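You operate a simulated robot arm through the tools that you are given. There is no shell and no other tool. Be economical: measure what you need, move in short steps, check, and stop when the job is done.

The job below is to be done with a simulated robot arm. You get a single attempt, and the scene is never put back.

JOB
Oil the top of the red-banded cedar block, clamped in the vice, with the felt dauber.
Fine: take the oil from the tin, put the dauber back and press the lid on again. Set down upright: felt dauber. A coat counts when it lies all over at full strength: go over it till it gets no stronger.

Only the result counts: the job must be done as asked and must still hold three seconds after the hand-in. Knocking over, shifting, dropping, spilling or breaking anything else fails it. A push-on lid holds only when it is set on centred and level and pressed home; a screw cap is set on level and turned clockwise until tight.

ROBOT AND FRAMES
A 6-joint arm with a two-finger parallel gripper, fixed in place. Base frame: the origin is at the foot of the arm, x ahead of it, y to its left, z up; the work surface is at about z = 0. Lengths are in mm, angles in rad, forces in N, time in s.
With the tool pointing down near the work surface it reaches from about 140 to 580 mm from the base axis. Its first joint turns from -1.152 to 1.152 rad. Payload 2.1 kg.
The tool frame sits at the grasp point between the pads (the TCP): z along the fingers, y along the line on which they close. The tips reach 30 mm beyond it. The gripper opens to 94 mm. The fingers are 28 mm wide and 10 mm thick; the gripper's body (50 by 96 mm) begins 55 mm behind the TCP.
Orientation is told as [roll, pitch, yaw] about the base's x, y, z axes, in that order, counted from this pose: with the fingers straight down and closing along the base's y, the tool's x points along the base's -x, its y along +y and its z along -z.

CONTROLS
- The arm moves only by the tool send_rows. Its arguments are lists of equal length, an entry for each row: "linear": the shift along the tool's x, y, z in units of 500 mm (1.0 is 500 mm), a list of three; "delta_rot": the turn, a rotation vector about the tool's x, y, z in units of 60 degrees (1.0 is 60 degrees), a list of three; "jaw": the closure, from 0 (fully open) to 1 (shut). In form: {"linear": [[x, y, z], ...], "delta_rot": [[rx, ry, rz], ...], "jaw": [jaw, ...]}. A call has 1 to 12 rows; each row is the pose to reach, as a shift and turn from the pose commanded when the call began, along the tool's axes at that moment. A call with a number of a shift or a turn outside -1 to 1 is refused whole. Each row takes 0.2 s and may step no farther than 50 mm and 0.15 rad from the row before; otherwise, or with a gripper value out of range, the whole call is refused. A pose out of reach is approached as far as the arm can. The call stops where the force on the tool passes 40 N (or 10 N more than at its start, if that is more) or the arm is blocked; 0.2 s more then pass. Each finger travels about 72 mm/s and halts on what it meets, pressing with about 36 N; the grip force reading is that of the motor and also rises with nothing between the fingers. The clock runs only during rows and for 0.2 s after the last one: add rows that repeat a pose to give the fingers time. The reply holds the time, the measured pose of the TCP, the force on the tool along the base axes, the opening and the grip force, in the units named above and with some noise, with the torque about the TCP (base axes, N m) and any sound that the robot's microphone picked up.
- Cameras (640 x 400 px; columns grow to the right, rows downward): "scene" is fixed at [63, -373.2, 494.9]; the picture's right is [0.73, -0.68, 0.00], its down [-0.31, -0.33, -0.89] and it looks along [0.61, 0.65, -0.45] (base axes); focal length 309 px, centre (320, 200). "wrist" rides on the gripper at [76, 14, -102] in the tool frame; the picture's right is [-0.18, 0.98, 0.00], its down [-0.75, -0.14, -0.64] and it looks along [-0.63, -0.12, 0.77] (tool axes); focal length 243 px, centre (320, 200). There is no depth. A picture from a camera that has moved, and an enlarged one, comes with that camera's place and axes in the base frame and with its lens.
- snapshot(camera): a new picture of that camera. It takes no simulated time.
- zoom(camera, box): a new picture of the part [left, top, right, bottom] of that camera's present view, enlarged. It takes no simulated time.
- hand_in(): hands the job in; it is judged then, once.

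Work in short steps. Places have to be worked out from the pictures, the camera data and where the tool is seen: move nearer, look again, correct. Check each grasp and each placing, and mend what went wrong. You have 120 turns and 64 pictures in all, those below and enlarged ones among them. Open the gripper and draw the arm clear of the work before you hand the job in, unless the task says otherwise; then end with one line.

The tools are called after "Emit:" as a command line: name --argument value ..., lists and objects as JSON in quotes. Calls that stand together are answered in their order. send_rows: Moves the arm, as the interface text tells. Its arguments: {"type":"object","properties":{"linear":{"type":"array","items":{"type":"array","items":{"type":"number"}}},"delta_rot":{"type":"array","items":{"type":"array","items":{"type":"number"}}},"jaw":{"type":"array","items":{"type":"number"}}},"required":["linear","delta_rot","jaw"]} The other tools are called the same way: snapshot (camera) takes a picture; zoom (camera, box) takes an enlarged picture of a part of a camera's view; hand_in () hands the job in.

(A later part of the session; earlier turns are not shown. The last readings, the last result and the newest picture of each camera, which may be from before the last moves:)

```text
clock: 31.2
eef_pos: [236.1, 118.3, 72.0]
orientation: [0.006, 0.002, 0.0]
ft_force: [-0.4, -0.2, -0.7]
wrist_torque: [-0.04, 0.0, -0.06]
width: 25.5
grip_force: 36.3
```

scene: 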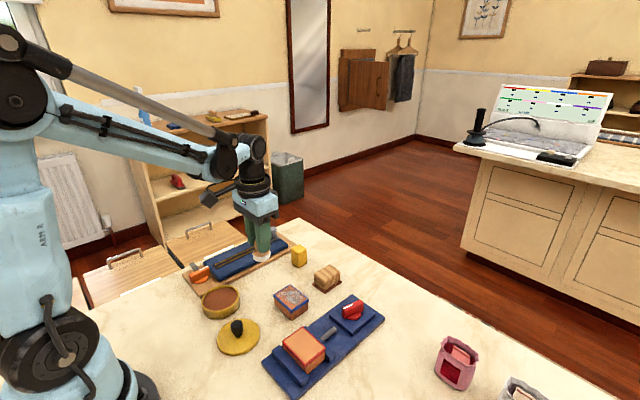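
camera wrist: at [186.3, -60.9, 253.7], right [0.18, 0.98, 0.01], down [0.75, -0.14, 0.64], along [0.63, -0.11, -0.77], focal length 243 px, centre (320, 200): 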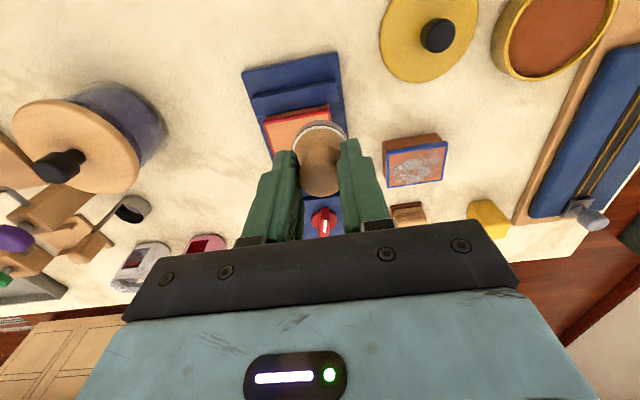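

No contact yet, so I'll step further down.

Emit:
send_rows --linear '[[0, 0, 0.002], [0, 0, 0.003], [0, 0, 0.003]]' --delta_rot '[[0, 0, 0], [0, 0, 0], [0, 0, 0]]' --jaw '[1, 1, 1]'

```text
clock: 32.0
eef_pos: [235.4, 120.2, 72.1]
orientation: [0.005, 0.001, 0.0]
ft_force: [0.1, 0.0, 0.4]
wrist_torque: [-0.01, 0.01, 0.0]
width: 25.6
grip_force: 35.7
```

Emit:
send_rows --linear '[[0, 0, 0.002], [0, 0, 0.003], [0, 0, 0.003], [0, 0, 0.003]]' --delta_rot '[[0, 0, 0], [0, 0, 0], [0, 0, 0], [0, 0, 0]]' --jaw '[1, 1, 1, 1]'

Emit:
zoom --camera "scene" --box '[180, 240, 270, 320]'

```text
clock: 33.0
eef_pos: [234.6, 118.9, 69.0]
orientation: [0.006, 0.001, 0.0]
ft_force: [-0.6, 1.1, 9.7]
wrist_torque: [0.0, -0.06, 0.04]
width: 25.8
grip_force: 35.3
```

```text
5.00 times, centred on (225, 280) of scene
camera zoom: at [63.0, -373.2, 494.9], right [0.73, -0.68, 0.0], down [-0.31, -0.33, -0.89], along [0.61, 0.65, -0.45], focal length 1546 px, centre (795, -200)
```

zoom: 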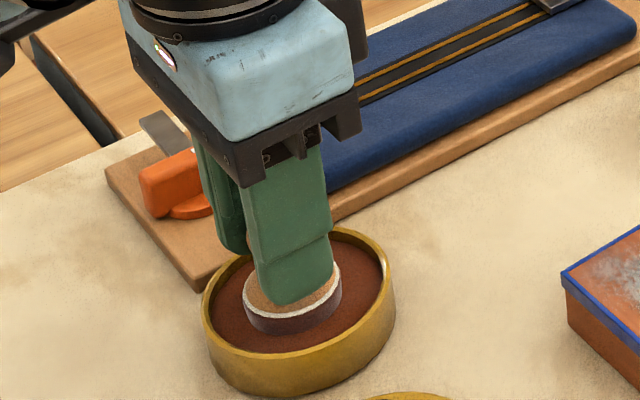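

Reloaded at 9.7 N. I'll return over the block and lower to just above contact (z≈97).

Emit:
send_rows --linear '[[0, 0, -0.01], [0, 0, -0.08], [0, 0, -0.15], [-0.02, -0.09, -0.15], [-0.04, -0.18, -0.15], [-0.06, -0.27, -0.15], [-0.08, -0.36, -0.15], [-0.102, -0.432, -0.15], [-0.102, -0.432, -0.09], [-0.102, -0.432, -0.055]]' --delta_rot '[[0, 0, 0], [0, 0, 0], [0, 0, 0], [0, 0, 0], [0, 0, 0], [0, 0, 0], [0, 0, 0], [0, 0, 0], [0, 0, 0], [0, 0, 0]]' --jaw '[1, 1, 1, 1, 1, 1, 1, 1, 1, 1]'

Emit:
send_rows --linear '[[0, 0, 0.002], [0, 0, 0.004], [0, 0, 0.004]]' --delta_rot '[[0, 0, 0], [0, 0, 0], [0, 0, 0]]' --jaw '[1, 1, 1]'

```text
clock: 35.2
eef_pos: [287.1, -97.1, 96.8]
orientation: [0.006, 0.001, -0.001]
ft_force: [0.2, -0.4, -0.4]
wrist_torque: [0.02, -0.02, 0.01]
width: 25.6
grip_force: 36.1
```

```text
clock: 36.0
eef_pos: [286.9, -98.2, 93.4]
orientation: [0.005, -0.001, 0.0]
ft_force: [2.0, 0.6, 5.3]
wrist_torque: [-0.04, -0.11, 0.02]
width: 25.7
grip_force: 35.8
```

Contact at 5 N. Now a wider perimeter stroke, with the press increasing slightly.

Emit:
send_rows --linear '[[0.015, -0.02, 0.001], [0.03, -0.046, 0.001], [0.03, -0.023, 0.001], [0.03, 0, 0.001], [0.03, 0.023, 0.001], [0.03, 0.046, 0.001], [0, 0.046, 0.002], [-0.03, 0.046, 0.002], [-0.03, 0.023, 0.002], [-0.03, 0, 0.002], [-0.03, -0.023, 0.002], [-0.03, -0.046, 0.002]]' --delta_rot '[[0, 0, 0], [0, 0, 0], [0, 0, 0], [0, 0, 0], [0, 0, 0], [0, 0, 0], [0, 0, 0], [0, 0, 0], [0, 0, 0], [0, 0, 0], [0, 0, 0], [0, 0, 0]]' --jaw '[1, 1, 1, 1, 1, 1, 1, 1, 1, 1, 1, 1]'

```text
clock: 38.6
eef_pos: [302.8, -119.4, 91.6]
orientation: [0.006, 0.001, 0.001]
ft_force: [-0.5, -0.2, -0.3]
wrist_torque: [0.03, -0.02, 0.01]
width: 25.6
grip_force: 35.8
```

Contact faded again because the dauber creeps up in the grip. I'll press 1 mm more and continue along the −y edge and the middle.

Emit:
send_rows --linear '[[0, 0, 0.002], [0.03, 0, 0.002], [0.06, 0, 0.002], [0.06, 0.02, 0.002], [0.03, 0.02, 0.002], [0.015, 0.046, 0.003], [0.045, 0.046, 0.003], [0.045, 0.07, 0.003], [0.015, 0.07, 0.003], [0.03, 0.092, 0.003], [0.06, 0.092, 0.003], [0.03, 0.046, 0.003]]' --delta_rot '[[0, 0, 0], [0, 0, 0], [0, 0, 0], [0, 0, 0], [0, 0, 0], [0, 0, 0], [0, 0, 0], [0, 0, 0], [0, 0, 0], [0, 0, 0], [0, 0, 0], [0, 0, 0]]' --jaw '[1, 1, 1, 1, 1, 1, 1, 1, 1, 1, 1, 1]'

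Emit:
send_rows --linear '[[0, 0, -0.01], [0, 0, -0.08], [0.03, 0.06, -0.12], [0.05, 0.13, -0.12], [0.06, 0.2, -0.12]]' --delta_rot '[[0, 0, 0], [0, 0, 0], [0, 0, 0], [0, 0, 0], [0, 0, 0]]' --jaw '[1, 1, 1, 1, 1]'

Emit:
zoom --camera "scene" --box '[255, 295, 360, 375]'

Emit:
zoom --camera "wrist" --box '[160, 60, 340, 200]'

```text
clock: 41.2
eef_pos: [283.8, -95.0, 89.7]
orientation: [0.007, 0.002, 0.002]
ft_force: [-5.5, 7.7, 31.3]
wrist_torque: [-0.41, 0.0, 0.09]
width: 24.1
grip_force: 36.2
```

```text
clock: 42.4
eef_pos: [256.4, 3.8, 150.2]
orientation: [0.005, -0.001, 0.0]
ft_force: [0.8, -0.3, 0.7]
wrist_torque: [0.0, 0.03, -0.01]
width: 25.4
grip_force: 36.0
```

```text
5.00 times, centred on (308, 335) of scene
camera zoom: at [63.0, -373.2, 494.9], right [0.73, -0.68, 0.0], down [-0.31, -0.33, -0.89], along [0.61, 0.65, -0.45], focal length 1546 px, centre (382, -475)
```

zoom: 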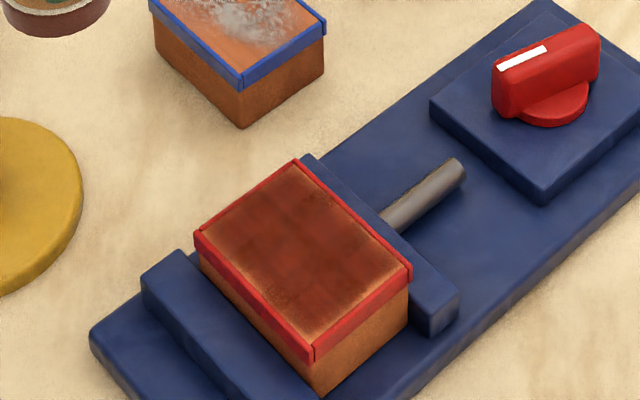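

```text
2.86 times, centred on (250, 130) of wrist
camera zoom: at [178.7, 16.9, 254.8], right [0.18, 0.98, 0.01], down [0.75, -0.14, 0.64], along [0.63, -0.11, -0.77], focal length 693 px, centre (520, 400)
```

zoom: 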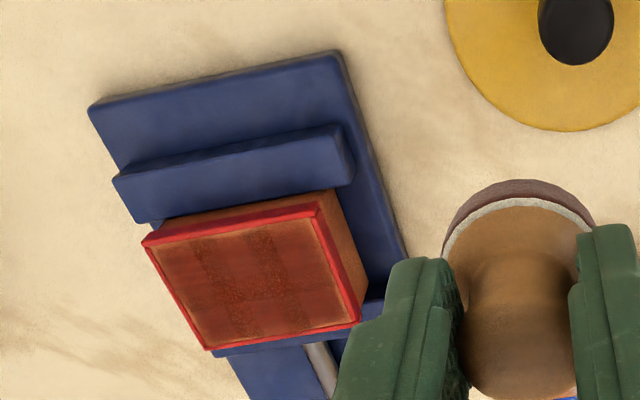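

Coverage is better but still patchy and thin at the edges. I'll reload, then use firm dabs in a grid, which avoids the creep.

Emit:
send_rows --linear '[[0.014, 0.077, 0], [0.028, 0.154, 0], [0.042, 0.232, 0], [0.042, 0.232, 0.08], [0.042, 0.232, 0.14], [0.042, 0.232, 0.16], [0.042, 0.232, 0.165], [0.042, 0.232, 0.167], [0.042, 0.232, 0.167]]' --delta_rot '[[0, 0, 0], [0, 0, 0], [0, 0, 0], [0, 0, 0], [0, 0, 0], [0, 0, 0], [0, 0, 0], [0, 0, 0], [0, 0, 0]]' --jaw '[1, 1, 1, 1, 1, 1, 1, 1, 1]'

```text
clock: 44.4
eef_pos: [233.9, 117.9, 68.6]
orientation: [0.004, 0.0, 0.0]
ft_force: [0.4, -0.2, -0.7]
wrist_torque: [0.0, 0.0, -0.02]
width: 25.7
grip_force: 36.0
```

Emit:
send_rows --linear '[[0, 0, 0.002], [0, 0, 0.004], [0, 0, 0.006], [0, 0, 0.006], [0, 0, 0.006]]' --delta_rot '[[0, 0, 0], [0, 0, 0], [0, 0, 0], [0, 0, 0], [0, 0, 0]]' --jaw '[1, 1, 1, 1, 1]'

```text
clock: 45.6
eef_pos: [235.1, 118.6, 67.4]
orientation: [0.005, 0.0, -0.001]
ft_force: [-2.9, -9.5, 31.5]
wrist_torque: [-0.56, -0.16, -0.06]
width: 24.2
grip_force: 36.2
```

Reloaded firmly; contact height is now about 67.5, so block contact should be near 92.5. I'll go back over the block.

Emit:
send_rows --linear '[[0, 0, -0.01], [0, 0, -0.08], [0, 0, -0.15], [-0.02, -0.09, -0.15], [-0.04, -0.18, -0.15], [-0.06, -0.27, -0.15], [-0.08, -0.36, -0.15], [-0.102, -0.432, -0.15], [-0.102, -0.432, -0.09], [-0.102, -0.432, -0.061]]' --delta_rot '[[0, 0, 0], [0, 0, 0], [0, 0, 0], [0, 0, 0], [0, 0, 0], [0, 0, 0], [0, 0, 0], [0, 0, 0], [0, 0, 0], [0, 0, 0]]' --jaw '[1, 1, 1, 1, 1, 1, 1, 1, 1, 1]'

Emit:
send_rows --linear '[[0.026, 0.044, 0], [0.026, 0.044, 0.006], [0.026, 0.044, 0.008], [0.026, 0.044, 0.01]]' --delta_rot '[[0, 0, 0], [0, 0, 0], [0, 0, 0], [0, 0, 0]]' --jaw '[1, 1, 1, 1]'

```text
clock: 47.8
eef_pos: [284.9, -95.9, 95.5]
orientation: [0.006, -0.001, 0.0]
ft_force: [0.4, 0.0, 0.3]
wrist_torque: [-0.01, 0.02, 0.03]
width: 25.5
grip_force: 36.3
```

```text
clock: 48.8
eef_pos: [273.6, -75.4, 90.3]
orientation: [0.005, -0.001, 0.001]
ft_force: [-3.1, 0.0, 19.3]
wrist_torque: [-0.37, -0.05, -0.02]
width: 25.1
grip_force: 36.2
```

19 N at this dab point gives good pressing. I'll continue the dab grid: P2 to P4.

Emit:
send_rows --linear '[[0, 0, -0.006], [0, -0.044, -0.006], [0, -0.044, 0], [0, -0.044, 0], [0, -0.044, -0.006], [0, -0.088, -0.006], [0, -0.088, 0], [0, -0.088, 0], [0, -0.088, -0.006], [-0.052, -0.088, -0.006], [-0.052, -0.088, 0], [-0.052, -0.088, 0]]' --delta_rot '[[0, 0, 0], [0, 0, 0], [0, 0, 0], [0, 0, 0], [0, 0, 0], [0, 0, 0], [0, 0, 0], [0, 0, 0], [0, 0, 0], [0, 0, 0], [0, 0, 0], [0, 0, 0]]' --jaw '[1, 1, 1, 1, 1, 1, 1, 1, 1, 1, 1, 1]'

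Emit:
send_rows --linear '[[0, 0, -0.006], [0, 0.044, -0.006], [0, 0.044, 0], [0, 0.044, 0], [0, 0.044, -0.006], [0, 0.088, -0.006], [0, 0.088, 0], [0, 0.088, 0]]' --delta_rot '[[0, 0, 0], [0, 0, 0], [0, 0, 0], [0, 0, 0], [0, 0, 0], [0, 0, 0], [0, 0, 0], [0, 0, 0]]' --jaw '[1, 1, 1, 1, 1, 1, 1, 1]'

```text
clock: 51.4
eef_pos: [298.5, -120.9, 90.5]
orientation: [0.004, -0.002, -0.001]
ft_force: [-0.5, -0.5, 5.9]
wrist_torque: [-0.05, 0.03, 0.01]
width: 25.8
grip_force: 36.3
```

```text
clock: 53.2
eef_pos: [298.6, -74.5, 90.4]
orientation: [0.005, -0.001, 0.0]
ft_force: [-0.5, 0.0, 27.9]
wrist_torque: [-0.2, 0.12, -0.02]
width: 25.7
grip_force: 36.3
```

All six dabs made contact. I'll lift aside to inspect.

Emit:
send_rows --linear '[[0, 0, -0.01], [0, 0, -0.08], [0.03, 0.06, -0.12], [0.06, 0.12, -0.12], [0.086, 0.156, -0.12]]' --delta_rot '[[0, 0, 0], [0, 0, 0], [0, 0, 0], [0, 0, 0], [0, 0, 0]]' --jaw '[1, 1, 1, 1, 1]'

Emit:
zoom --camera "scene" --box '[270, 315, 346, 365]'

Emit:
zoom --camera "wrist" --box '[180, 80, 300, 180]'

```text
clock: 54.4
eef_pos: [255.5, 1.8, 150.8]
orientation: [0.005, 0.0, -0.003]
ft_force: [0.0, -0.2, 0.2]
wrist_torque: [0.0, -0.04, -0.02]
width: 25.8
grip_force: 36.3
```

```text
8.00 times, centred on (308, 340) of scene
camera zoom: at [63.0, -373.2, 494.9], right [0.73, -0.68, 0.0], down [-0.31, -0.33, -0.89], along [0.61, 0.65, -0.45], focal length 2474 px, centre (416, -920)
```

zoom: 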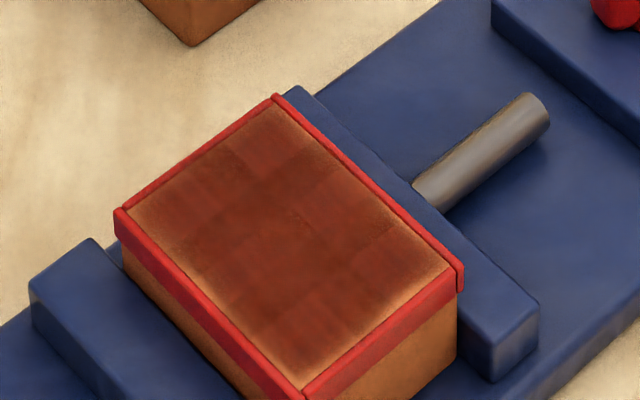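

```text
4.00 times, centred on (240, 130) of wrist
camera zoom: at [179.6, 14.3, 254.4], right [0.18, 0.98, 0.01], down [0.75, -0.15, 0.64], along [0.63, -0.11, -0.77], focal length 970 px, centre (640, 480)
```

zoom: 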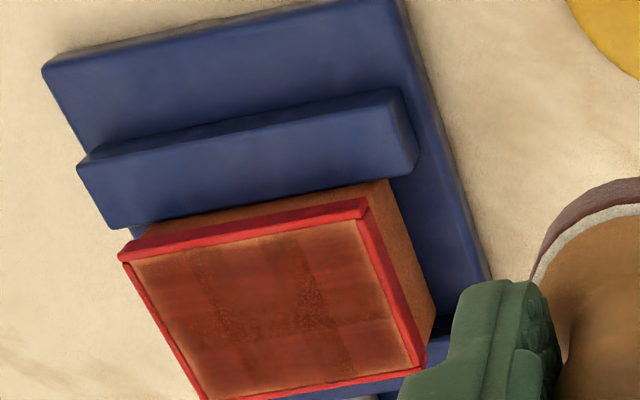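

The coat is darker but the cells are still uneven. I'll reload and repeat, favouring edges and corners.

Emit:
send_rows --linear '[[0.014, 0.077, 0], [0.028, 0.154, 0], [0.042, 0.232, 0], [0.042, 0.232, 0.08], [0.042, 0.232, 0.15], [0.042, 0.232, 0.166], [0.042, 0.232, 0.169], [0.042, 0.232, 0.171], [0.042, 0.232, 0.171]]' --delta_rot '[[0, 0, 0], [0, 0, 0], [0, 0, 0], [0, 0, 0], [0, 0, 0], [0, 0, 0], [0, 0, 0], [0, 0, 0], [0, 0, 0]]' --jaw '[1, 1, 1, 1, 1, 1, 1, 1, 1]'

```text
clock: 56.5
eef_pos: [234.7, 120.4, 66.8]
orientation: [0.006, 0.0, -0.001]
ft_force: [-1.4, 1.1, 17.6]
wrist_torque: [-0.1, -0.06, -0.01]
width: 25.5
grip_force: 35.9
stopped in row 9: the force on the tool passed its limit at 40 N (the readings are from after the stop); the commanded pose is now the measured one
```

Reloaded. Back over the block for dabs at offsets (±16, ±25), the edge midpoints and the centre.

Emit:
send_rows --linear '[[0, 0, -0.01], [0, 0, -0.08], [0, 0, -0.15], [-0.02, -0.09, -0.15], [-0.04, -0.18, -0.15], [-0.06, -0.27, -0.15], [-0.08, -0.36, -0.15], [-0.07, -0.382, -0.12], [-0.07, -0.382, -0.06], [-0.07, -0.382, -0.053], [-0.07, -0.382, -0.051], [-0.07, -0.382, -0.05]]' --delta_rot '[[0, 0, 0], [0, 0, 0], [0, 0, 0], [0, 0, 0], [0, 0, 0], [0, 0, 0], [0, 0, 0], [0, 0, 0], [0, 0, 0], [0, 0, 0], [0, 0, 0], [0, 0, 0]]' --jaw '[1, 1, 1, 1, 1, 1, 1, 1, 1, 1, 1, 1]'

```text
clock: 59.0
eef_pos: [269.2, -70.0, 90.0]
orientation: [0.008, 0.0, 0.003]
ft_force: [-1.6, 0.6, 21.2]
wrist_torque: [-0.12, -0.08, 0.01]
width: 25.9
grip_force: 36.4
stopped in row 12: the force on the tool passed its limit at 43 N (the readings are from after the stop); the commanded pose is now the measured one
```

Pressing slightly too hard; I'll back off 0.5 mm on the next dabs.

Emit:
send_rows --linear '[[0, 0, -0.007], [0, -0.05, -0.007], [0, -0.05, -0.001], [0, -0.05, -0.001], [0, -0.05, -0.007], [0, -0.1, -0.007], [0, -0.1, -0.001], [0, -0.1, -0.001], [0, -0.1, -0.007], [-0.064, -0.1, -0.007], [-0.064, -0.1, -0.001], [-0.064, -0.1, -0.001]]' --delta_rot '[[0, 0, 0], [0, 0, 0], [0, 0, 0], [0, 0, 0], [0, 0, 0], [0, 0, 0], [0, 0, 0], [0, 0, 0], [0, 0, 0], [0, 0, 0], [0, 0, 0], [0, 0, 0]]' --jaw '[1, 1, 1, 1, 1, 1, 1, 1, 1, 1, 1, 1]'

Emit:
send_rows --linear '[[0, 0, -0.006], [0, 0.05, -0.006], [0, 0.05, 0], [0, 0.05, 0], [0, 0.05, -0.006], [0, 0.1, -0.006], [0, 0.1, 0], [0, 0.1, 0], [0, 0.1, -0.006], [0.032, 0.05, -0.006], [0.032, 0.05, 0], [0.032, 0.05, 0]]' --delta_rot '[[0, 0, 0], [0, 0, 0], [0, 0, 0], [0, 0, 0], [0, 0, 0], [0, 0, 0], [0, 0, 0], [0, 0, 0], [0, 0, 0], [0, 0, 0], [0, 0, 0], [0, 0, 0]]' --jaw '[1, 1, 1, 1, 1, 1, 1, 1, 1, 1, 1, 1]'

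```text
clock: 61.6
eef_pos: [300.3, -119.8, 90.9]
orientation: [0.007, -0.001, 0.001]
ft_force: [0.7, -0.2, -0.9]
wrist_torque: [0.01, 0.04, -0.03]
width: 25.9
grip_force: 35.8
```

```text
clock: 64.2
eef_pos: [285.9, -95.2, 91.0]
orientation: [0.01, 0.0, 0.001]
ft_force: [0.0, -0.2, 1.4]
wrist_torque: [0.0, 0.0, 0.01]
width: 25.4
grip_force: 35.6
```

Contact has become marginal, so I'll press 1 mm here and make a full serpentine with firm contact.

Emit:
send_rows --linear '[[0, 0, 0.002], [0.03, 0, 0.002], [0.03, -0.025, 0.002], [0.03, -0.05, 0.002], [0, -0.05, 0.002], [-0.03, -0.05, 0.002], [-0.03, -0.025, 0.002], [-0.03, 0, 0.003], [-0.03, 0.025, 0.003], [-0.03, 0.05, 0.003], [0, 0.05, 0.003], [0.03, 0.05, 0.003]]' --delta_rot '[[0, 0, 0], [0, 0, 0], [0, 0, 0], [0, 0, 0], [0, 0, 0], [0, 0, 0], [0, 0, 0], [0, 0, 0], [0, 0, 0], [0, 0, 0], [0, 0, 0], [0, 0, 0]]' --jaw '[1, 1, 1, 1, 1, 1, 1, 1, 1, 1, 1, 1]'

Emit:
send_rows --linear '[[0, 0, -0.01], [0, 0, -0.08], [0.03, 0.06, -0.12], [0.03, 0.12, -0.12], [0.03, 0.15, -0.12]]' --delta_rot '[[0, 0, 0], [0, 0, 0], [0, 0, 0], [0, 0, 0], [0, 0, 0]]' --jaw '[1, 1, 1, 1, 1]'

Emit:
zoom --camera "scene" --box '[270, 315, 346, 365]'

Emit:
zoom --camera "wrist" --box '[180, 80, 360, 200]'

```text
clock: 64.8
eef_pos: [280.9, -95.1, 89.7]
orientation: [0.009, -0.009, 0.002]
ft_force: [-1.7, 0.3, 20.3]
wrist_torque: [-0.1, 0.03, 0.0]
width: 25.4
grip_force: 35.6
stopped in row 2: the force on the tool passed its limit at 44 N (the readings are from after the stop); the commanded pose is now the measured one
```

```text
clock: 66.0
eef_pos: [264.3, -23.2, 150.1]
orientation: [0.009, -0.007, 0.001]
ft_force: [-0.3, -0.5, -0.1]
wrist_torque: [0.02, -0.02, 0.0]
width: 25.6
grip_force: 35.9
```

```text
8.00 times, centred on (308, 340) of scene
camera zoom: at [63.0, -373.2, 494.9], right [0.73, -0.68, 0.0], down [-0.31, -0.33, -0.89], along [0.61, 0.65, -0.45], focal length 2474 px, centre (416, -920)
```

zoom: 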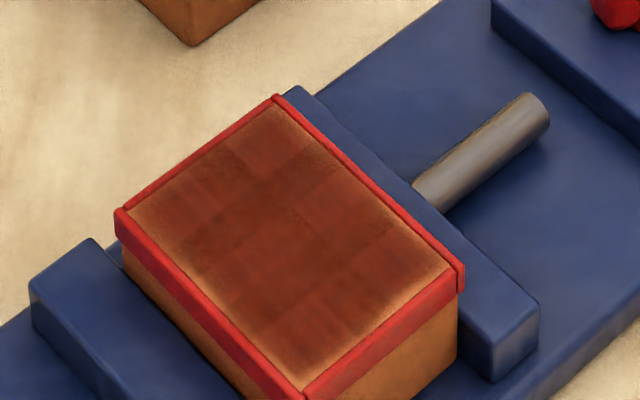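

```text
3.33 times, centred on (270, 140) of wrist
camera zoom: at [186.1, -10.8, 252.6], right [0.18, 0.98, 0.01], down [0.75, -0.15, 0.65], along [0.64, -0.11, -0.76], focal length 809 px, centre (487, 400)
```

zoom: 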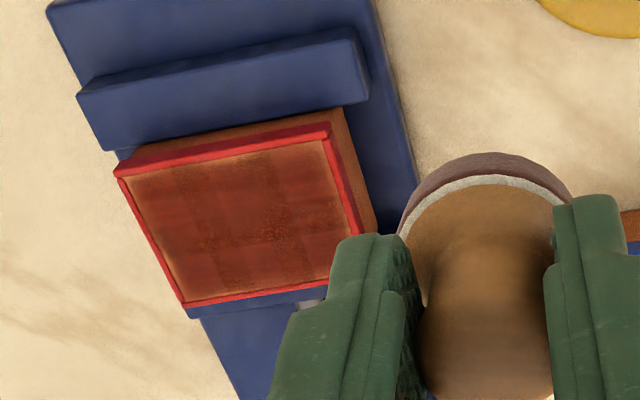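

The −y edge is lightest; the force readings show little contact there. I'll level the tool and dab that side with force feedback.

Emit:
send_rows --linear '[[-0.03, -0.07, 0], [-0.06, -0.14, 0], [-0.072, -0.196, 0], [-0.072, -0.196, 0.08], [-0.072, -0.196, 0.112]]' --delta_rot '[[0.0076, 0.0067, 0], [0.0076, 0.0067, 0], [0.0076, 0.0067, 0], [0.0076, 0.0067, 0], [0.0076, 0.0067, 0]]' --jaw '[1, 1, 1, 1, 1]'

Emit:
send_rows --linear '[[0, 0, 0.002], [0, 0, 0.004], [0, 0, 0.006], [0, 0, 0.007], [0, 0, 0.008]]' --delta_rot '[[0, 0, 0], [0, 0, 0], [0, 0, 0], [0, 0, 0], [0, 0, 0]]' --jaw '[1, 1, 1, 1, 1]'

```text
clock: 67.2
eef_pos: [302.4, -116.1, 91.7]
orientation: [0.001, -0.003, 0.002]
ft_force: [0.2, 1.0, -0.2]
wrist_torque: [0.0, -0.02, -0.03]
width: 25.7
grip_force: 36.2
```

```text
clock: 68.4
eef_pos: [302.3, -117.6, 90.3]
orientation: [0.002, -0.002, 0.003]
ft_force: [-1.9, 3.4, 27.2]
wrist_torque: [0.21, 0.19, -0.01]
width: 25.8
grip_force: 35.4
```

27 N there. Now dabs along the −y edge at the same height: middle, near side, then slightly further out.

Emit:
send_rows --linear '[[0, 0, -0.006], [0.034, 0, -0.006], [0.034, 0, 0], [0.034, 0, 0], [0.034, 0, -0.006], [0.068, 0, -0.006], [0.068, 0, 0], [0.068, 0, 0], [0.068, -0.012, -0.006], [0.04, -0.012, -0.006], [0.04, -0.012, 0], [0.04, -0.012, 0]]' --delta_rot '[[0, 0, 0], [0, 0, 0], [0, 0, 0], [0, 0, 0], [0, 0, 0], [0, 0, 0], [0, 0, 0], [0, 0, 0], [0, 0, 0], [0, 0, 0], [0, 0, 0], [0, 0, 0]]' --jaw '[1, 1, 1, 1, 1, 1, 1, 1, 1, 1, 1, 1]'

Emit:
send_rows --linear '[[0, 0, -0.006], [-0.03, -0.004, -0.006], [-0.03, -0.004, 0.001], [-0.03, -0.004, 0.001], [0, 0, -0.04], [0, 0, -0.12], [0, 0.09, -0.12], [0.02, 0.18, -0.12]]' --delta_rot '[[0, 0, 0], [0, 0, 0], [0, 0, 0], [0, 0, 0], [0, 0, 0], [0, 0, 0], [0, 0, 0], [0, 0, 0]]' --jaw '[1, 1, 1, 1, 1, 1, 1, 1]'

Emit:
zoom --camera "scene" --box '[270, 315, 346, 365]'

```text
clock: 71.0
eef_pos: [282.5, -124.4, 90.9]
orientation: [0.0, -0.003, 0.0]
ft_force: [-0.4, -1.2, 1.1]
wrist_torque: [-0.02, 0.0, -0.02]
width: 25.8
grip_force: 35.7
```

```text
clock: 72.8
eef_pos: [272.9, -36.9, 149.4]
orientation: [0.0, -0.001, 0.001]
ft_force: [0.0, 0.2, -0.5]
wrist_torque: [0.0, 0.0, 0.0]
width: 25.6
grip_force: 35.9
```

```text
8.00 times, centred on (308, 340) of scene
camera zoom: at [63.0, -373.2, 494.9], right [0.73, -0.68, 0.0], down [-0.31, -0.33, -0.89], along [0.61, 0.65, -0.45], focal length 2474 px, centre (416, -920)
```

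zoom: 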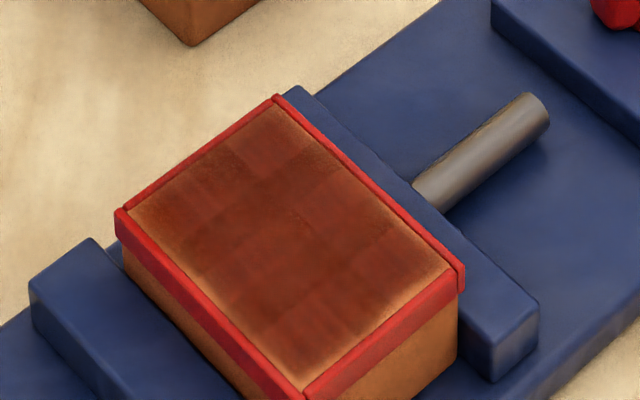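

The −y edge is improving but still weak. I'll reload for another pass there.

Emit:
send_rows --linear '[[0.02, 0.08, 0], [0.04, 0.16, 0], [0.06, 0.24, 0], [0.076, 0.309, 0], [0.076, 0.309, 0.08], [0.076, 0.309, 0.15], [0.076, 0.309, 0.166], [0.076, 0.309, 0.169], [0.076, 0.309, 0.171]]' --delta_rot '[[0, 0, 0], [0, 0, 0], [0, 0, 0], [0, 0, 0], [0, 0, 0], [0, 0, 0], [0, 0, 0], [0, 0, 0], [0, 0, 0]]' --jaw '[1, 1, 1, 1, 1, 1, 1, 1, 1]'

Emit:
zoom --camera "wrist" --box '[220, 60, 420, 220]'

```text
clock: 74.4
eef_pos: [234.9, 120.5, 66.6]
orientation: [0.0, 0.001, 0.001]
ft_force: [-3.0, -0.3, 22.1]
wrist_torque: [0.02, -0.2, -0.04]
width: 25.7
grip_force: 35.9
stopped in row 8: the force on the tool passed its limit at 60 N (the readings are from after the stop); the commanded pose is now the measured one
```

```text
2.50 times, centred on (320, 140) of wrist
camera zoom: at [157.7, 132.3, 170.0], right [0.18, 0.98, 0.0], down [0.75, -0.14, 0.64], along [0.63, -0.12, -0.77], focal length 606 px, centre (320, 350)
```

zoom: 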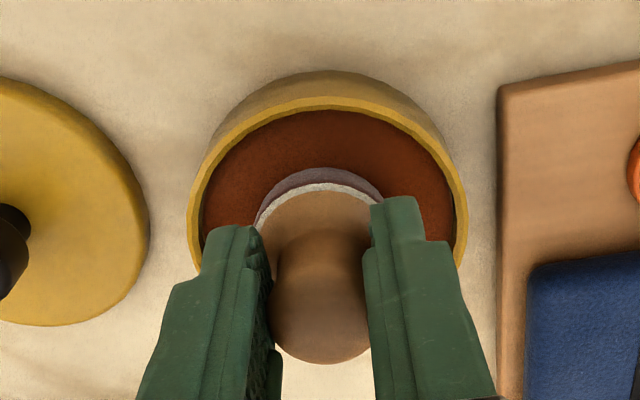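

Felt reloaded and the dauber still sits straight. Now to the −y near corner, then a stroke along that edge with a gentle downward ramp.

Emit:
send_rows --linear '[[0, 0, -0.01], [0, 0, -0.08], [0, 0, -0.15], [-0.01, -0.09, -0.15], [-0.02, -0.18, -0.15], [-0.04, -0.27, -0.15], [-0.06, -0.36, -0.15], [-0.067, -0.45, -0.14], [-0.067, -0.482, -0.08], [-0.067, -0.482, -0.054], [-0.067, -0.482, -0.051], [-0.067, -0.482, -0.05]]' --delta_rot '[[0, 0, 0], [0, 0, 0], [0, 0, 0], [0, 0, 0], [0, 0, 0], [0, 0, 0], [0, 0, 0], [0, 0, 0], [0, 0, 0], [0, 0, 0], [0, 0, 0], [0, 0, 0]]' --jaw '[1, 1, 1, 1, 1, 1, 1, 1, 1, 1, 1, 1]'

```text
clock: 77.0
eef_pos: [267.8, -122.2, 92.2]
orientation: [0.0, 0.001, 0.001]
ft_force: [1.0, 0.0, -0.8]
wrist_torque: [0.0, 0.02, -0.02]
width: 25.3
grip_force: 36.2
```

Emit:
send_rows --linear '[[0, 0, 0.001], [0, 0, 0.002], [0, 0, 0.003], [0, 0, 0.004]]' --delta_rot '[[0, 0, 0], [0, 0, 0], [0, 0, 0], [0, 0, 0]]' --jaw '[1, 1, 1, 1]'

```text
clock: 78.0
eef_pos: [268.8, -122.2, 91.0]
orientation: [0.0, 0.001, 0.001]
ft_force: [-1.3, 1.6, 6.0]
wrist_torque: [0.1, -0.01, 0.02]
width: 25.7
grip_force: 36.1
```

Contact at 6 N. Stroking along the −y edge and back.

Emit:
send_rows --linear '[[-0.012, 0, 0.0004], [-0.024, 0, 0.0007], [-0.036, 0, 0.001], [-0.048, 0, 0.0013], [-0.06, 0, 0.0015], [-0.07, 0, 0.0017], [-0.07, 0.012, 0.0019], [-0.056, 0.012, 0.0021], [-0.042, 0.012, 0.0023], [-0.028, 0.012, 0.0025], [-0.014, 0.012, 0.0027], [0, 0.012, 0.0029]]' --delta_rot '[[0, 0, 0], [0, 0, 0], [0, 0, 0], [0, 0, 0], [0, 0, 0], [0, 0, 0], [0, 0, 0], [0, 0, 0], [0, 0, 0], [0, 0, 0], [0, 0, 0], [0, 0, 0]]' --jaw '[1, 1, 1, 1, 1, 1, 1, 1, 1, 1, 1, 1]'

Emit:
zoom --camera "scene" --box '[270, 315, 346, 365]'

```text
clock: 78.6
eef_pos: [276.1, -122.6, 91.2]
orientation: [0.002, 0.011, 0.003]
ft_force: [-2.4, 0.2, 19.1]
wrist_torque: [0.16, -0.19, 0.02]
width: 25.6
grip_force: 36.1
stopped in row 2: the force on the tool passed its limit at 51 N (the readings are from after the stop); the commanded pose is now the measured one
```

```text
8.00 times, centred on (308, 340) of scene
camera zoom: at [62.9, -373.2, 494.9], right [0.73, -0.68, 0.0], down [-0.31, -0.33, -0.89], along [0.61, 0.65, -0.45], focal length 2474 px, centre (416, -920)
```

zoom: 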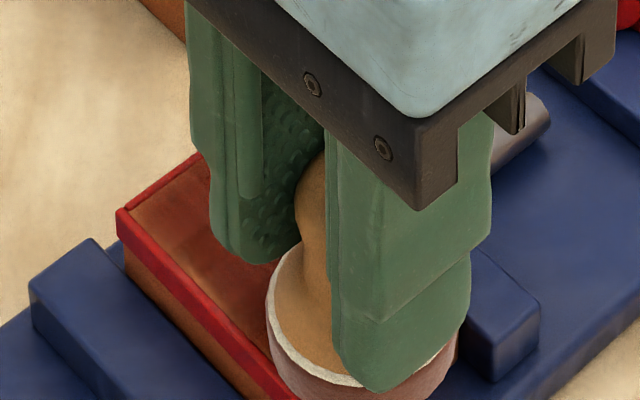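

A drag spike stopped the stroke. I'll level the tool, then use plain dabs along this edge at the same height.

Emit:
send_rows --linear '[[0, 0, -0.006], [-0.028, 0, -0.006], [-0.028, 0, 0], [-0.028, 0, 0.001], [-0.028, 0, -0.006], [-0.052, 0, -0.006], [-0.052, 0, 0], [-0.052, 0, 0.001], [-0.052, 0, -0.006], [0.024, 0, -0.006], [0.024, 0, 0], [0.024, 0, 0.001]]' --delta_rot '[[-0.001, -0.0095, 0], [-0.001, -0.0095, 0], [-0.001, -0.0095, 0], [-0.001, -0.0095, 0], [-0.001, -0.0095, 0], [-0.001, -0.0095, 0], [-0.001, -0.0095, 0], [-0.001, -0.0095, 0], [-0.001, -0.0095, 0], [-0.001, -0.0095, 0], [-0.001, -0.0095, 0], [-0.001, -0.0095, 0]]' --jaw '[1, 1, 1, 1, 1, 1, 1, 1, 1, 1, 1, 1]'

```text
clock: 80.3
eef_pos: [301.5, -122.8, 90.6]
orientation: [0.002, 0.0, 0.002]
ft_force: [-0.6, 1.5, 20.1]
wrist_torque: [0.11, -0.02, 0.01]
width: 25.5
grip_force: 36.0
stopped in row 8: the force on the tool passed its limit at 44 N (the readings are from after the stop); the commanded pose is now the measured one
```

Firm contact at the far corner. Next the near corner, then around y≈−110.

Emit:
send_rows --linear '[[0, 0, -0.006], [0.074, 0, -0.006], [0.074, 0, 0], [0.074, 0, 0], [0.074, 0, -0.006], [0.06, 0.026, -0.006], [0.06, 0.026, 0], [0.06, 0.026, 0], [0.06, 0.026, -0.006], [0.01, 0.026, -0.006], [0.01, 0.026, 0], [0.01, 0.026, 0]]' --delta_rot '[[0, 0, 0], [0, 0, 0], [0, 0, 0], [0, 0, 0], [0, 0, 0], [0, 0, 0], [0, 0, 0], [0, 0, 0], [0, 0, 0], [0, 0, 0], [0, 0, 0], [0, 0, 0]]' --jaw '[1, 1, 1, 1, 1, 1, 1, 1, 1, 1, 1, 1]'

Emit:
send_rows --linear '[[0, 0, -0.04], [0, 0, -0.12], [0.02, 0.09, -0.12], [0.04, 0.16, -0.12]]' --delta_rot '[[0, 0, 0], [0, 0, 0], [0, 0, 0], [0, 0, 0]]' --jaw '[1, 1, 1, 1]'

Emit:
zoom --camera "scene" --box '[270, 315, 346, 365]'

```text
clock: 81.2
eef_pos: [265.6, -122.0, 89.6]
orientation: [0.003, 0.002, 0.001]
ft_force: [-1.8, 0.4, 20.2]
wrist_torque: [0.13, -0.21, 0.02]
width: 25.5
grip_force: 35.8
stopped in row 4: the force on the tool passed its limit at 44 N (the readings are from after the stop); the commanded pose is now the measured one
```

```text
clock: 82.2
eef_pos: [244.8, -44.6, 149.9]
orientation: [0.0, 0.002, 0.001]
ft_force: [0.1, 0.0, -0.2]
wrist_torque: [0.0, 0.02, -0.02]
width: 25.7
grip_force: 36.1
```

```text
8.00 times, centred on (308, 340) of scene
camera zoom: at [63.0, -373.2, 494.9], right [0.73, -0.68, 0.0], down [-0.31, -0.33, -0.89], along [0.61, 0.65, -0.45], focal length 2474 px, centre (416, -920)
```

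zoom: 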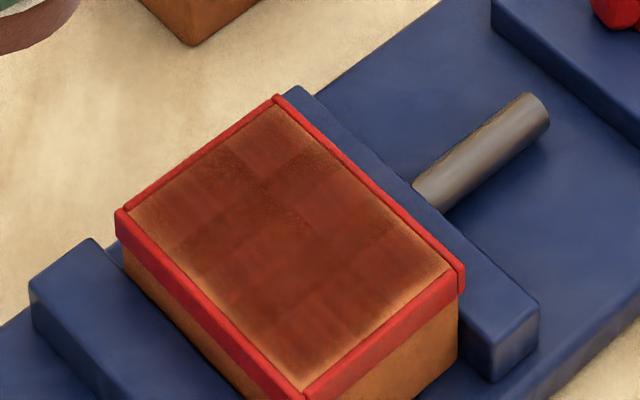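

Let me get a close wrist view of the top to judge uniformity.

Emit:
send_rows --linear '[[-0.05, 0, 0.02], [-0.08, 0, 0.04]]' --delta_rot '[[0, 0, 0], [0, 0, 0]]' --jaw '[1, 1]'

Emit:
zoom --camera "wrist" --box '[180, 90, 280, 160]'

```text
clock: 82.8
eef_pos: [283.8, -42.5, 129.7]
orientation: [0.001, 0.002, 0.001]
ft_force: [0.1, -0.4, -0.4]
wrist_torque: [-0.01, -0.02, -0.02]
width: 25.8
grip_force: 36.0
```

```text
5.71 times, centred on (230, 125) of wrist
camera zoom: at [208.1, -29.9, 233.7], right [0.18, 0.98, 0.0], down [0.75, -0.14, 0.64], along [0.63, -0.12, -0.77], focal length 1386 px, centre (834, 629)
```

zoom: 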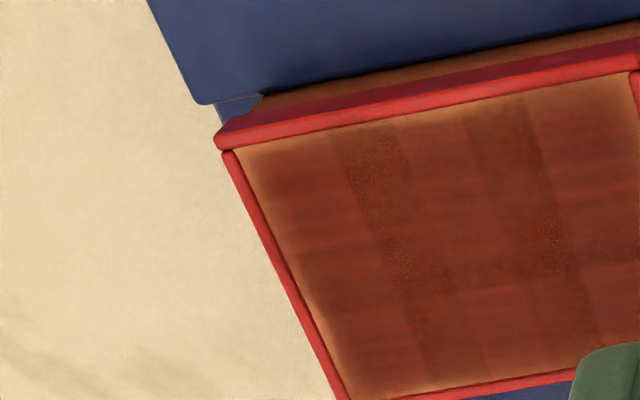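

The bands look like overlaps of 3×2 soft-edged coat patches with similar strength everywhere. As insurance I'll do one more freshly loaded pass over all six cells.

Emit:
send_rows --linear '[[0.02, 0.06, -0.04], [0.04, 0.14, -0.04], [0.06, 0.22, -0.04], [0.09, 0.28, -0.04], [0.099, 0.325, -0.02], [0.099, 0.325, 0.06], [0.099, 0.325, 0.116], [0.099, 0.325, 0.124], [0.099, 0.325, 0.126]]' --delta_rot '[[0, 0, 0], [0, 0, 0], [0, 0, 0], [0, 0, 0], [0, 0, 0], [0, 0, 0], [0, 0, 0], [0, 0, 0], [0, 0, 0]]' --jaw '[1, 1, 1, 1, 1, 1, 1, 1, 1]'

```text
clock: 84.8
eef_pos: [235.0, 120.5, 67.7]
orientation: [0.0, 0.0, 0.003]
ft_force: [-0.6, 0.3, -0.7]
wrist_torque: [-0.01, 0.01, 0.02]
width: 25.6
grip_force: 36.1
```

Emit:
send_rows --linear '[[0, 0, 0.001], [0, 0, 0.002], [0, 0, 0.003]]' --delta_rot '[[0, 0, 0], [0, 0, 0], [0, 0, 0]]' --jaw '[1, 1, 1]'

```text
clock: 85.6
eef_pos: [235.1, 120.6, 66.1]
orientation: [0.003, 0.0, 0.003]
ft_force: [-5.8, -2.0, 40.4]
wrist_torque: [-0.1, -0.39, -0.01]
width: 25.6
grip_force: 36.2
```

Loaded. Now to the first cell (273,-77).

Emit:
send_rows --linear '[[0, 0, -0.01], [0, 0, -0.08], [0, 0, -0.15], [-0.01, -0.09, -0.15], [-0.03, -0.18, -0.15], [-0.05, -0.27, -0.15], [-0.07, -0.35, -0.15], [-0.076, -0.395, -0.12], [-0.076, -0.395, -0.06], [-0.076, -0.395, -0.053], [-0.076, -0.395, -0.052], [-0.076, -0.395, -0.051]]' --delta_rot '[[0, 0, 0], [0, 0, 0], [0, 0, 0], [0, 0, 0], [0, 0, 0], [0, 0, 0], [0, 0, 0], [0, 0, 0], [0, 0, 0], [0, 0, 0], [0, 0, 0], [0, 0, 0]]' --jaw '[1, 1, 1, 1, 1, 1, 1, 1, 1, 1, 1, 1]'

```text
clock: 88.2
eef_pos: [274.2, -76.7, 90.8]
orientation: [0.0, 0.001, 0.002]
ft_force: [0.3, 0.4, 0.1]
wrist_torque: [-0.01, 0.03, -0.03]
width: 25.7
grip_force: 36.2
```

Emit:
send_rows --linear '[[0, 0, 0.001], [0, 0, 0.002], [0, 0, 0.003]]' --delta_rot '[[0, 0, 0], [0, 0, 0], [0, 0, 0]]' --jaw '[1, 1, 1]'

```text
clock: 89.1
eef_pos: [274.1, -76.8, 89.6]
orientation: [0.007, 0.003, 0.002]
ft_force: [-2.8, 0.2, 19.5]
wrist_torque: [-0.07, -0.22, 0.0]
width: 25.6
grip_force: 36.3
stopped in row 3: the force on the tool passed its limit at 41 N (the readings are from after the stop); the commanded pose is now the measured one
```

Good firm dab. Continuing over the other cells.

Emit:
send_rows --linear '[[0, 0, -0.006], [-0.044, 0, -0.006], [-0.044, 0, 0], [-0.044, 0, 0], [-0.044, 0, -0.006], [-0.044, -0.04, -0.006], [-0.044, -0.04, 0], [-0.044, -0.04, 0], [-0.044, -0.04, -0.006], [0, -0.04, -0.006], [0, -0.04, 0], [0, -0.04, 0]]' --delta_rot '[[0, 0, 0], [0, 0, 0], [0, 0, 0], [0, 0, 0], [0, 0, 0], [0, 0, 0], [0, 0, 0], [0, 0, 0], [0, 0, 0], [0, 0, 0], [0, 0, 0], [0, 0, 0]]' --jaw '[1, 1, 1, 1, 1, 1, 1, 1, 1, 1, 1, 1]'

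```text
clock: 91.7
eef_pos: [272.9, -99.2, 90.6]
orientation: [0.006, -0.001, 0.002]
ft_force: [-0.4, 1.6, 8.0]
wrist_torque: [-0.02, -0.09, -0.01]
width: 25.8
grip_force: 36.0
```

Emit:
send_rows --linear '[[0, 0, -0.006], [0, -0.04, -0.006], [0, -0.04, 0], [0, -0.04, 0.001], [0, -0.04, -0.006], [-0.044, -0.04, -0.006], [-0.044, -0.04, 0.0], [-0.044, -0.04, 0.001], [-0.044, -0.04, 0.001]]' --delta_rot '[[0, 0, 0], [0, 0, 0], [0, 0, 0], [0, 0, 0], [0, 0, 0], [0, 0, 0], [0, 0, 0], [0, 0, 0], [0, 0, 0]]' --jaw '[1, 1, 1, 1, 1, 1, 1, 1, 1]'

Emit:
send_rows --linear '[[0, 0, -0.04], [0, 0, -0.12], [0.02, 0.09, -0.12], [0.04, 0.16, -0.12]]' --delta_rot '[[0, 0, 0], [0, 0, 0], [0, 0, 0], [0, 0, 0]]' --jaw '[1, 1, 1, 1]'

Emit:
zoom --camera "scene" --box '[270, 315, 346, 365]'

```text
clock: 93.7
eef_pos: [293.6, -117.4, 90.3]
orientation: [0.007, 0.002, 0.003]
ft_force: [-2.1, -2.1, 35.8]
wrist_torque: [-0.03, 0.08, -0.01]
width: 25.7
grip_force: 36.1
```

```text
clock: 94.7
eef_pos: [276.4, -36.5, 147.1]
orientation: [0.007, 0.003, 0.0]
ft_force: [-0.7, -0.4, -0.1]
wrist_torque: [0.02, -0.04, -0.01]
width: 25.7
grip_force: 36.2
```

```text
8.00 times, centred on (308, 340) of scene
camera zoom: at [63.0, -373.2, 494.9], right [0.73, -0.68, 0.0], down [-0.31, -0.33, -0.89], along [0.61, 0.65, -0.45], focal length 2474 px, centre (416, -920)
```

zoom: 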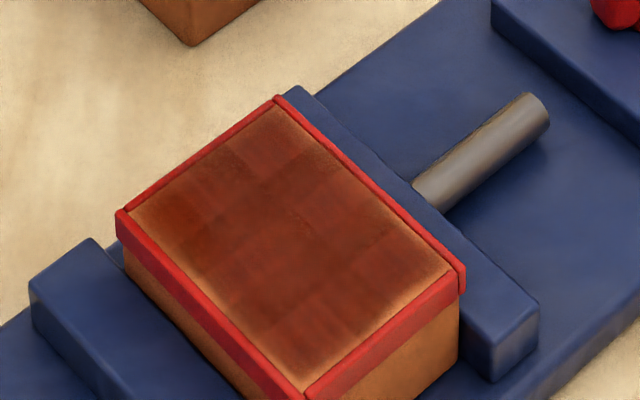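

It did get slightly darker (A cell and the −y edge), so another loaded pass is warranted. Reloading.

Emit:
send_rows --linear '[[0.02, 0.08, 0], [0.04, 0.16, 0], [0.06, 0.24, 0], [0.084, 0.314, 0], [0.084, 0.314, 0.08], [0.084, 0.314, 0.15], [0.084, 0.314, 0.16], [0.084, 0.314, 0.162], [0.084, 0.314, 0.164]]' --delta_rot '[[0.006, 0, 0], [0.006, 0, 0], [0.006, 0, 0], [0.006, 0, 0], [0.006, 0, 0], [0.006, 0, 0], [0.006, 0, 0], [0.006, 0, 0], [0.006, 0, 0]]' --jaw '[1, 1, 1, 1, 1, 1, 1, 1, 1]'

```text
clock: 96.7
eef_pos: [234.2, 120.6, 68.3]
orientation: [0.001, 0.0, 0.002]
ft_force: [0.0, -0.3, -1.4]
wrist_torque: [-0.01, 0.01, 0.0]
width: 25.9
grip_force: 35.9
```

Emit:
send_rows --linear '[[0, 0, 0.002], [0, 0, 0.003], [0, 0, 0.004], [0, 0, 0.005], [0, 0, 0.006]]' --delta_rot '[[0, 0, 0], [0, 0, 0], [0, 0, 0], [0, 0, 0], [0, 0, 0]]' --jaw '[1, 1, 1, 1, 1]'

```text
clock: 97.7
eef_pos: [233.7, 120.9, 65.9]
orientation: [-0.001, 0.002, 0.003]
ft_force: [-2.4, -0.1, 18.0]
wrist_torque: [0.03, -0.24, 0.0]
width: 25.4
grip_force: 35.9
stopped in row 4: the force on the tool passed its limit at 40 N (the readings are from after the stop); the commanded pose is now the measured one
```

Reloaded. This time I start from the −y far cell (295,-119).

Emit:
send_rows --linear '[[0, 0, -0.07], [0, 0, -0.15], [-0.01, -0.09, -0.15], [-0.03, -0.18, -0.15], [-0.05, -0.27, -0.15], [-0.08, -0.35, -0.15], [-0.11, -0.43, -0.15], [-0.122, -0.478, -0.12], [-0.122, -0.478, -0.06], [-0.122, -0.478, -0.052], [-0.122, -0.478, -0.05], [-0.122, -0.478, -0.049]]' --delta_rot '[[0, 0, 0], [0, 0, 0], [0, 0, 0], [0, 0, 0], [0, 0, 0], [0, 0, 0], [0, 0, 0], [0, 0, 0], [0, 0, 0], [0, 0, 0], [0, 0, 0], [0, 0, 0]]' --jaw '[1, 1, 1, 1, 1, 1, 1, 1, 1, 1, 1, 1]'

Emit:
send_rows --linear '[[0, 0, 0.001], [0, 0, 0.002], [0, 0, 0.003]]' --delta_rot '[[0, 0, 0], [0, 0, 0], [0, 0, 0]]' --jaw '[1, 1, 1]'

```text
clock: 100.3
eef_pos: [295.4, -116.0, 92.1]
orientation: [0.001, 0.003, 0.004]
ft_force: [0.4, 0.0, -0.8]
wrist_torque: [0.0, 0.0, -0.01]
width: 25.7
grip_force: 35.5
```

```text
clock: 101.1
eef_pos: [294.9, -118.2, 90.5]
orientation: [0.0, 0.003, 0.003]
ft_force: [1.0, 1.9, 31.9]
wrist_torque: [0.13, -0.11, -0.02]
width: 25.5
grip_force: 36.2
```

32 N. Dabbing on.

Emit:
send_rows --linear '[[0, 0, -0.006], [0.044, 0, -0.006], [0.044, 0, 0], [0.044, 0, 0], [0.044, 0, -0.006], [0.044, 0.04, -0.006], [0.044, 0.04, 0], [0.044, 0.04, 0], [0.044, 0.04, -0.006], [0, 0.04, -0.006], [0, 0.04, 0], [0, 0.04, 0]]' --delta_rot '[[0, 0, 0], [0, 0, 0], [0, 0, 0], [0, 0, 0], [0, 0, 0], [0, 0, 0], [0, 0, 0], [0, 0, 0], [0, 0, 0], [0, 0, 0], [0, 0, 0], [0, 0, 0]]' --jaw '[1, 1, 1, 1, 1, 1, 1, 1, 1, 1, 1, 1]'

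Emit:
send_rows --linear '[[0, 0, -0.006], [0, 0.044, -0.006], [0, 0.044, 0], [0, 0.044, 0.001], [0, 0.044, -0.006], [0.044, 0.044, -0.006], [0.044, 0.044, 0.0], [0.044, 0.044, 0.001], [0.044, 0.044, 0.001]]' --delta_rot '[[0, 0, 0], [0, 0, 0], [0, 0, 0], [0, 0, 0], [0, 0, 0], [0, 0, 0], [0, 0, 0], [0, 0, 0], [0, 0, 0]]' --jaw '[1, 1, 1, 1, 1, 1, 1, 1, 1]'

```text
clock: 103.7
eef_pos: [294.8, -98.1, 89.9]
orientation: [0.001, 0.002, 0.003]
ft_force: [0.3, -0.6, 9.2]
wrist_torque: [-0.01, -0.1, 0.01]
width: 25.4
grip_force: 36.2
```

```text
clock: 105.7
eef_pos: [274.6, -76.3, 89.6]
orientation: [0.0, -0.001, 0.003]
ft_force: [1.4, 3.2, 37.3]
wrist_torque: [0.0, -0.65, 0.06]
width: 25.6
grip_force: 35.6
```

All firm. Now a corner round from here while the felt still holds oil.

Emit:
send_rows --linear '[[0, 0, -0.006], [0.012, 0.01, -0.006], [0.012, 0.01, -0.001], [0.012, 0.01, -0.001], [0.012, 0.01, -0.007], [-0.056, 0.01, -0.007], [-0.056, 0.01, 0], [-0.056, 0.01, 0], [-0.056, 0.01, -0.007], [-0.056, -0.05, -0.007], [-0.056, -0.05, 0], [-0.056, -0.05, 0]]' --delta_rot '[[0, 0, 0], [0, 0, 0], [0, 0, 0], [0, 0, 0], [0, 0, 0], [0, 0, 0], [0, 0, 0], [0, 0, 0], [0, 0, 0], [0, 0, 0], [0, 0, 0], [0, 0, 0]]' --jaw '[1, 1, 1, 1, 1, 1, 1, 1, 1, 1, 1, 1]'

Emit:
send_rows --linear '[[0, 0, -0.007], [0, -0.05, -0.007], [0, -0.05, 0], [0, -0.05, 0.001], [0, -0.05, -0.007], [0.068, -0.05, -0.007], [0.068, -0.05, 0.0], [0.068, -0.05, 0.001], [0.068, -0.05, 0.001]]' --delta_rot '[[0, 0, 0], [0, 0, 0], [0, 0, 0], [0, 0, 0], [0, 0, 0], [0, 0, 0], [0, 0, 0], [0, 0, 0], [0, 0, 0]]' --jaw '[1, 1, 1, 1, 1, 1, 1, 1, 1]'

Emit:
send_rows --linear '[[0, 0, -0.04], [0, 0, -0.12], [0.02, 0.09, -0.12], [0.0, 0.16, -0.12]]' --delta_rot '[[0, 0, 0], [0, 0, 0], [0, 0, 0], [0, 0, 0]]' --jaw '[1, 1, 1, 1]'

Emit:
zoom --camera "scene" --box '[270, 315, 346, 365]'

```text
clock: 107.5
eef_pos: [300.2, -69.7, 89.6]
orientation: [0.002, 0.002, 0.004]
ft_force: [-1.8, 1.6, 20.3]
wrist_torque: [-0.11, 0.08, -0.02]
width: 25.8
grip_force: 36.0
stopped in row 8: the force on the tool passed its limit at 50 N (the readings are from after the stop); the commanded pose is now the measured one
```

```text
clock: 109.1
eef_pos: [266.6, -94.3, 90.0]
orientation: [0.002, 0.006, 0.006]
ft_force: [-2.4, 0.1, 21.1]
wrist_torque: [0.03, -0.31, 0.0]
width: 25.7
grip_force: 36.2
stopped in row 8: the force on the tool passed its limit at 46 N (the readings are from after the stop); the commanded pose is now the measured one
```

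```text
clock: 110.1
eef_pos: [266.7, -13.8, 152.8]
orientation: [0.005, 0.005, 0.004]
ft_force: [0.2, -0.9, 0.4]
wrist_torque: [-0.01, 0.02, 0.0]
width: 25.8
grip_force: 35.7
```

```text
8.00 times, centred on (308, 340) of scene
camera zoom: at [63.0, -373.2, 494.9], right [0.73, -0.68, 0.0], down [-0.31, -0.33, -0.89], along [0.61, 0.65, -0.45], focal length 2474 px, centre (416, -920)
```

zoom: 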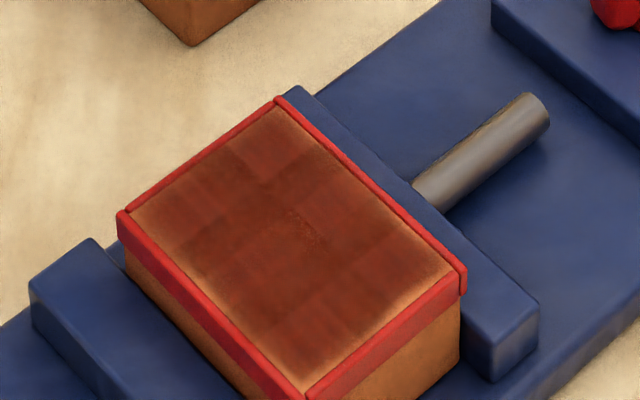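

The coat looks the same as before this pass, so it is saturated. Now I'll bring the dauber back to its place at (341,118).

Emit:
send_rows --linear '[[-0.04, 0.07, 0], [-0.08, 0.14, 0], [-0.12, 0.21, 0], [-0.149, 0.265, 0], [-0.149, 0.265, 0.08], [-0.149, 0.265, 0.15], [-0.149, 0.265, 0.19]]' --delta_rot '[[0.004, -0.004, 0.003], [0.004, -0.004, 0.003], [0.004, -0.004, 0.003], [0.004, -0.004, 0.003], [0.004, -0.004, 0.003], [0.004, -0.004, 0.003], [0.004, -0.004, 0.003]]' --jaw '[1, 1, 1, 1, 1, 1, 1]'

Emit:
zoom --camera "scene" --box '[210, 210, 320, 310]'

```text
clock: 111.7
eef_pos: [339.7, 117.7, 55.8]
orientation: [0.0, -0.001, 0.002]
ft_force: [-0.1, 0.1, 0.4]
wrist_torque: [0.01, 0.0, -0.01]
width: 25.8
grip_force: 36.0
```

```text
4.00 times, centred on (265, 260) of scene
camera zoom: at [63.0, -373.2, 494.9], right [0.73, -0.68, 0.0], down [-0.31, -0.33, -0.89], along [0.61, 0.65, -0.45], focal length 1237 px, centre (540, -40)
```

zoom: 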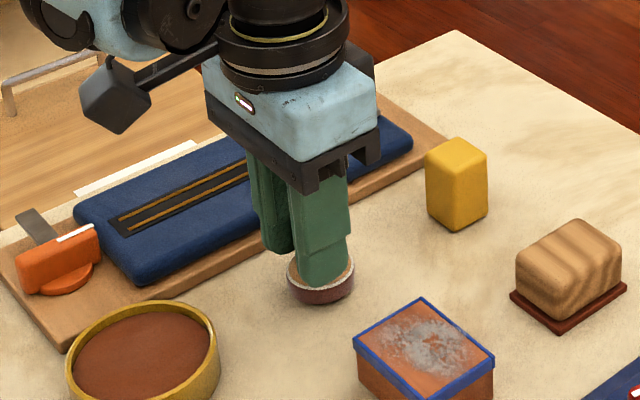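

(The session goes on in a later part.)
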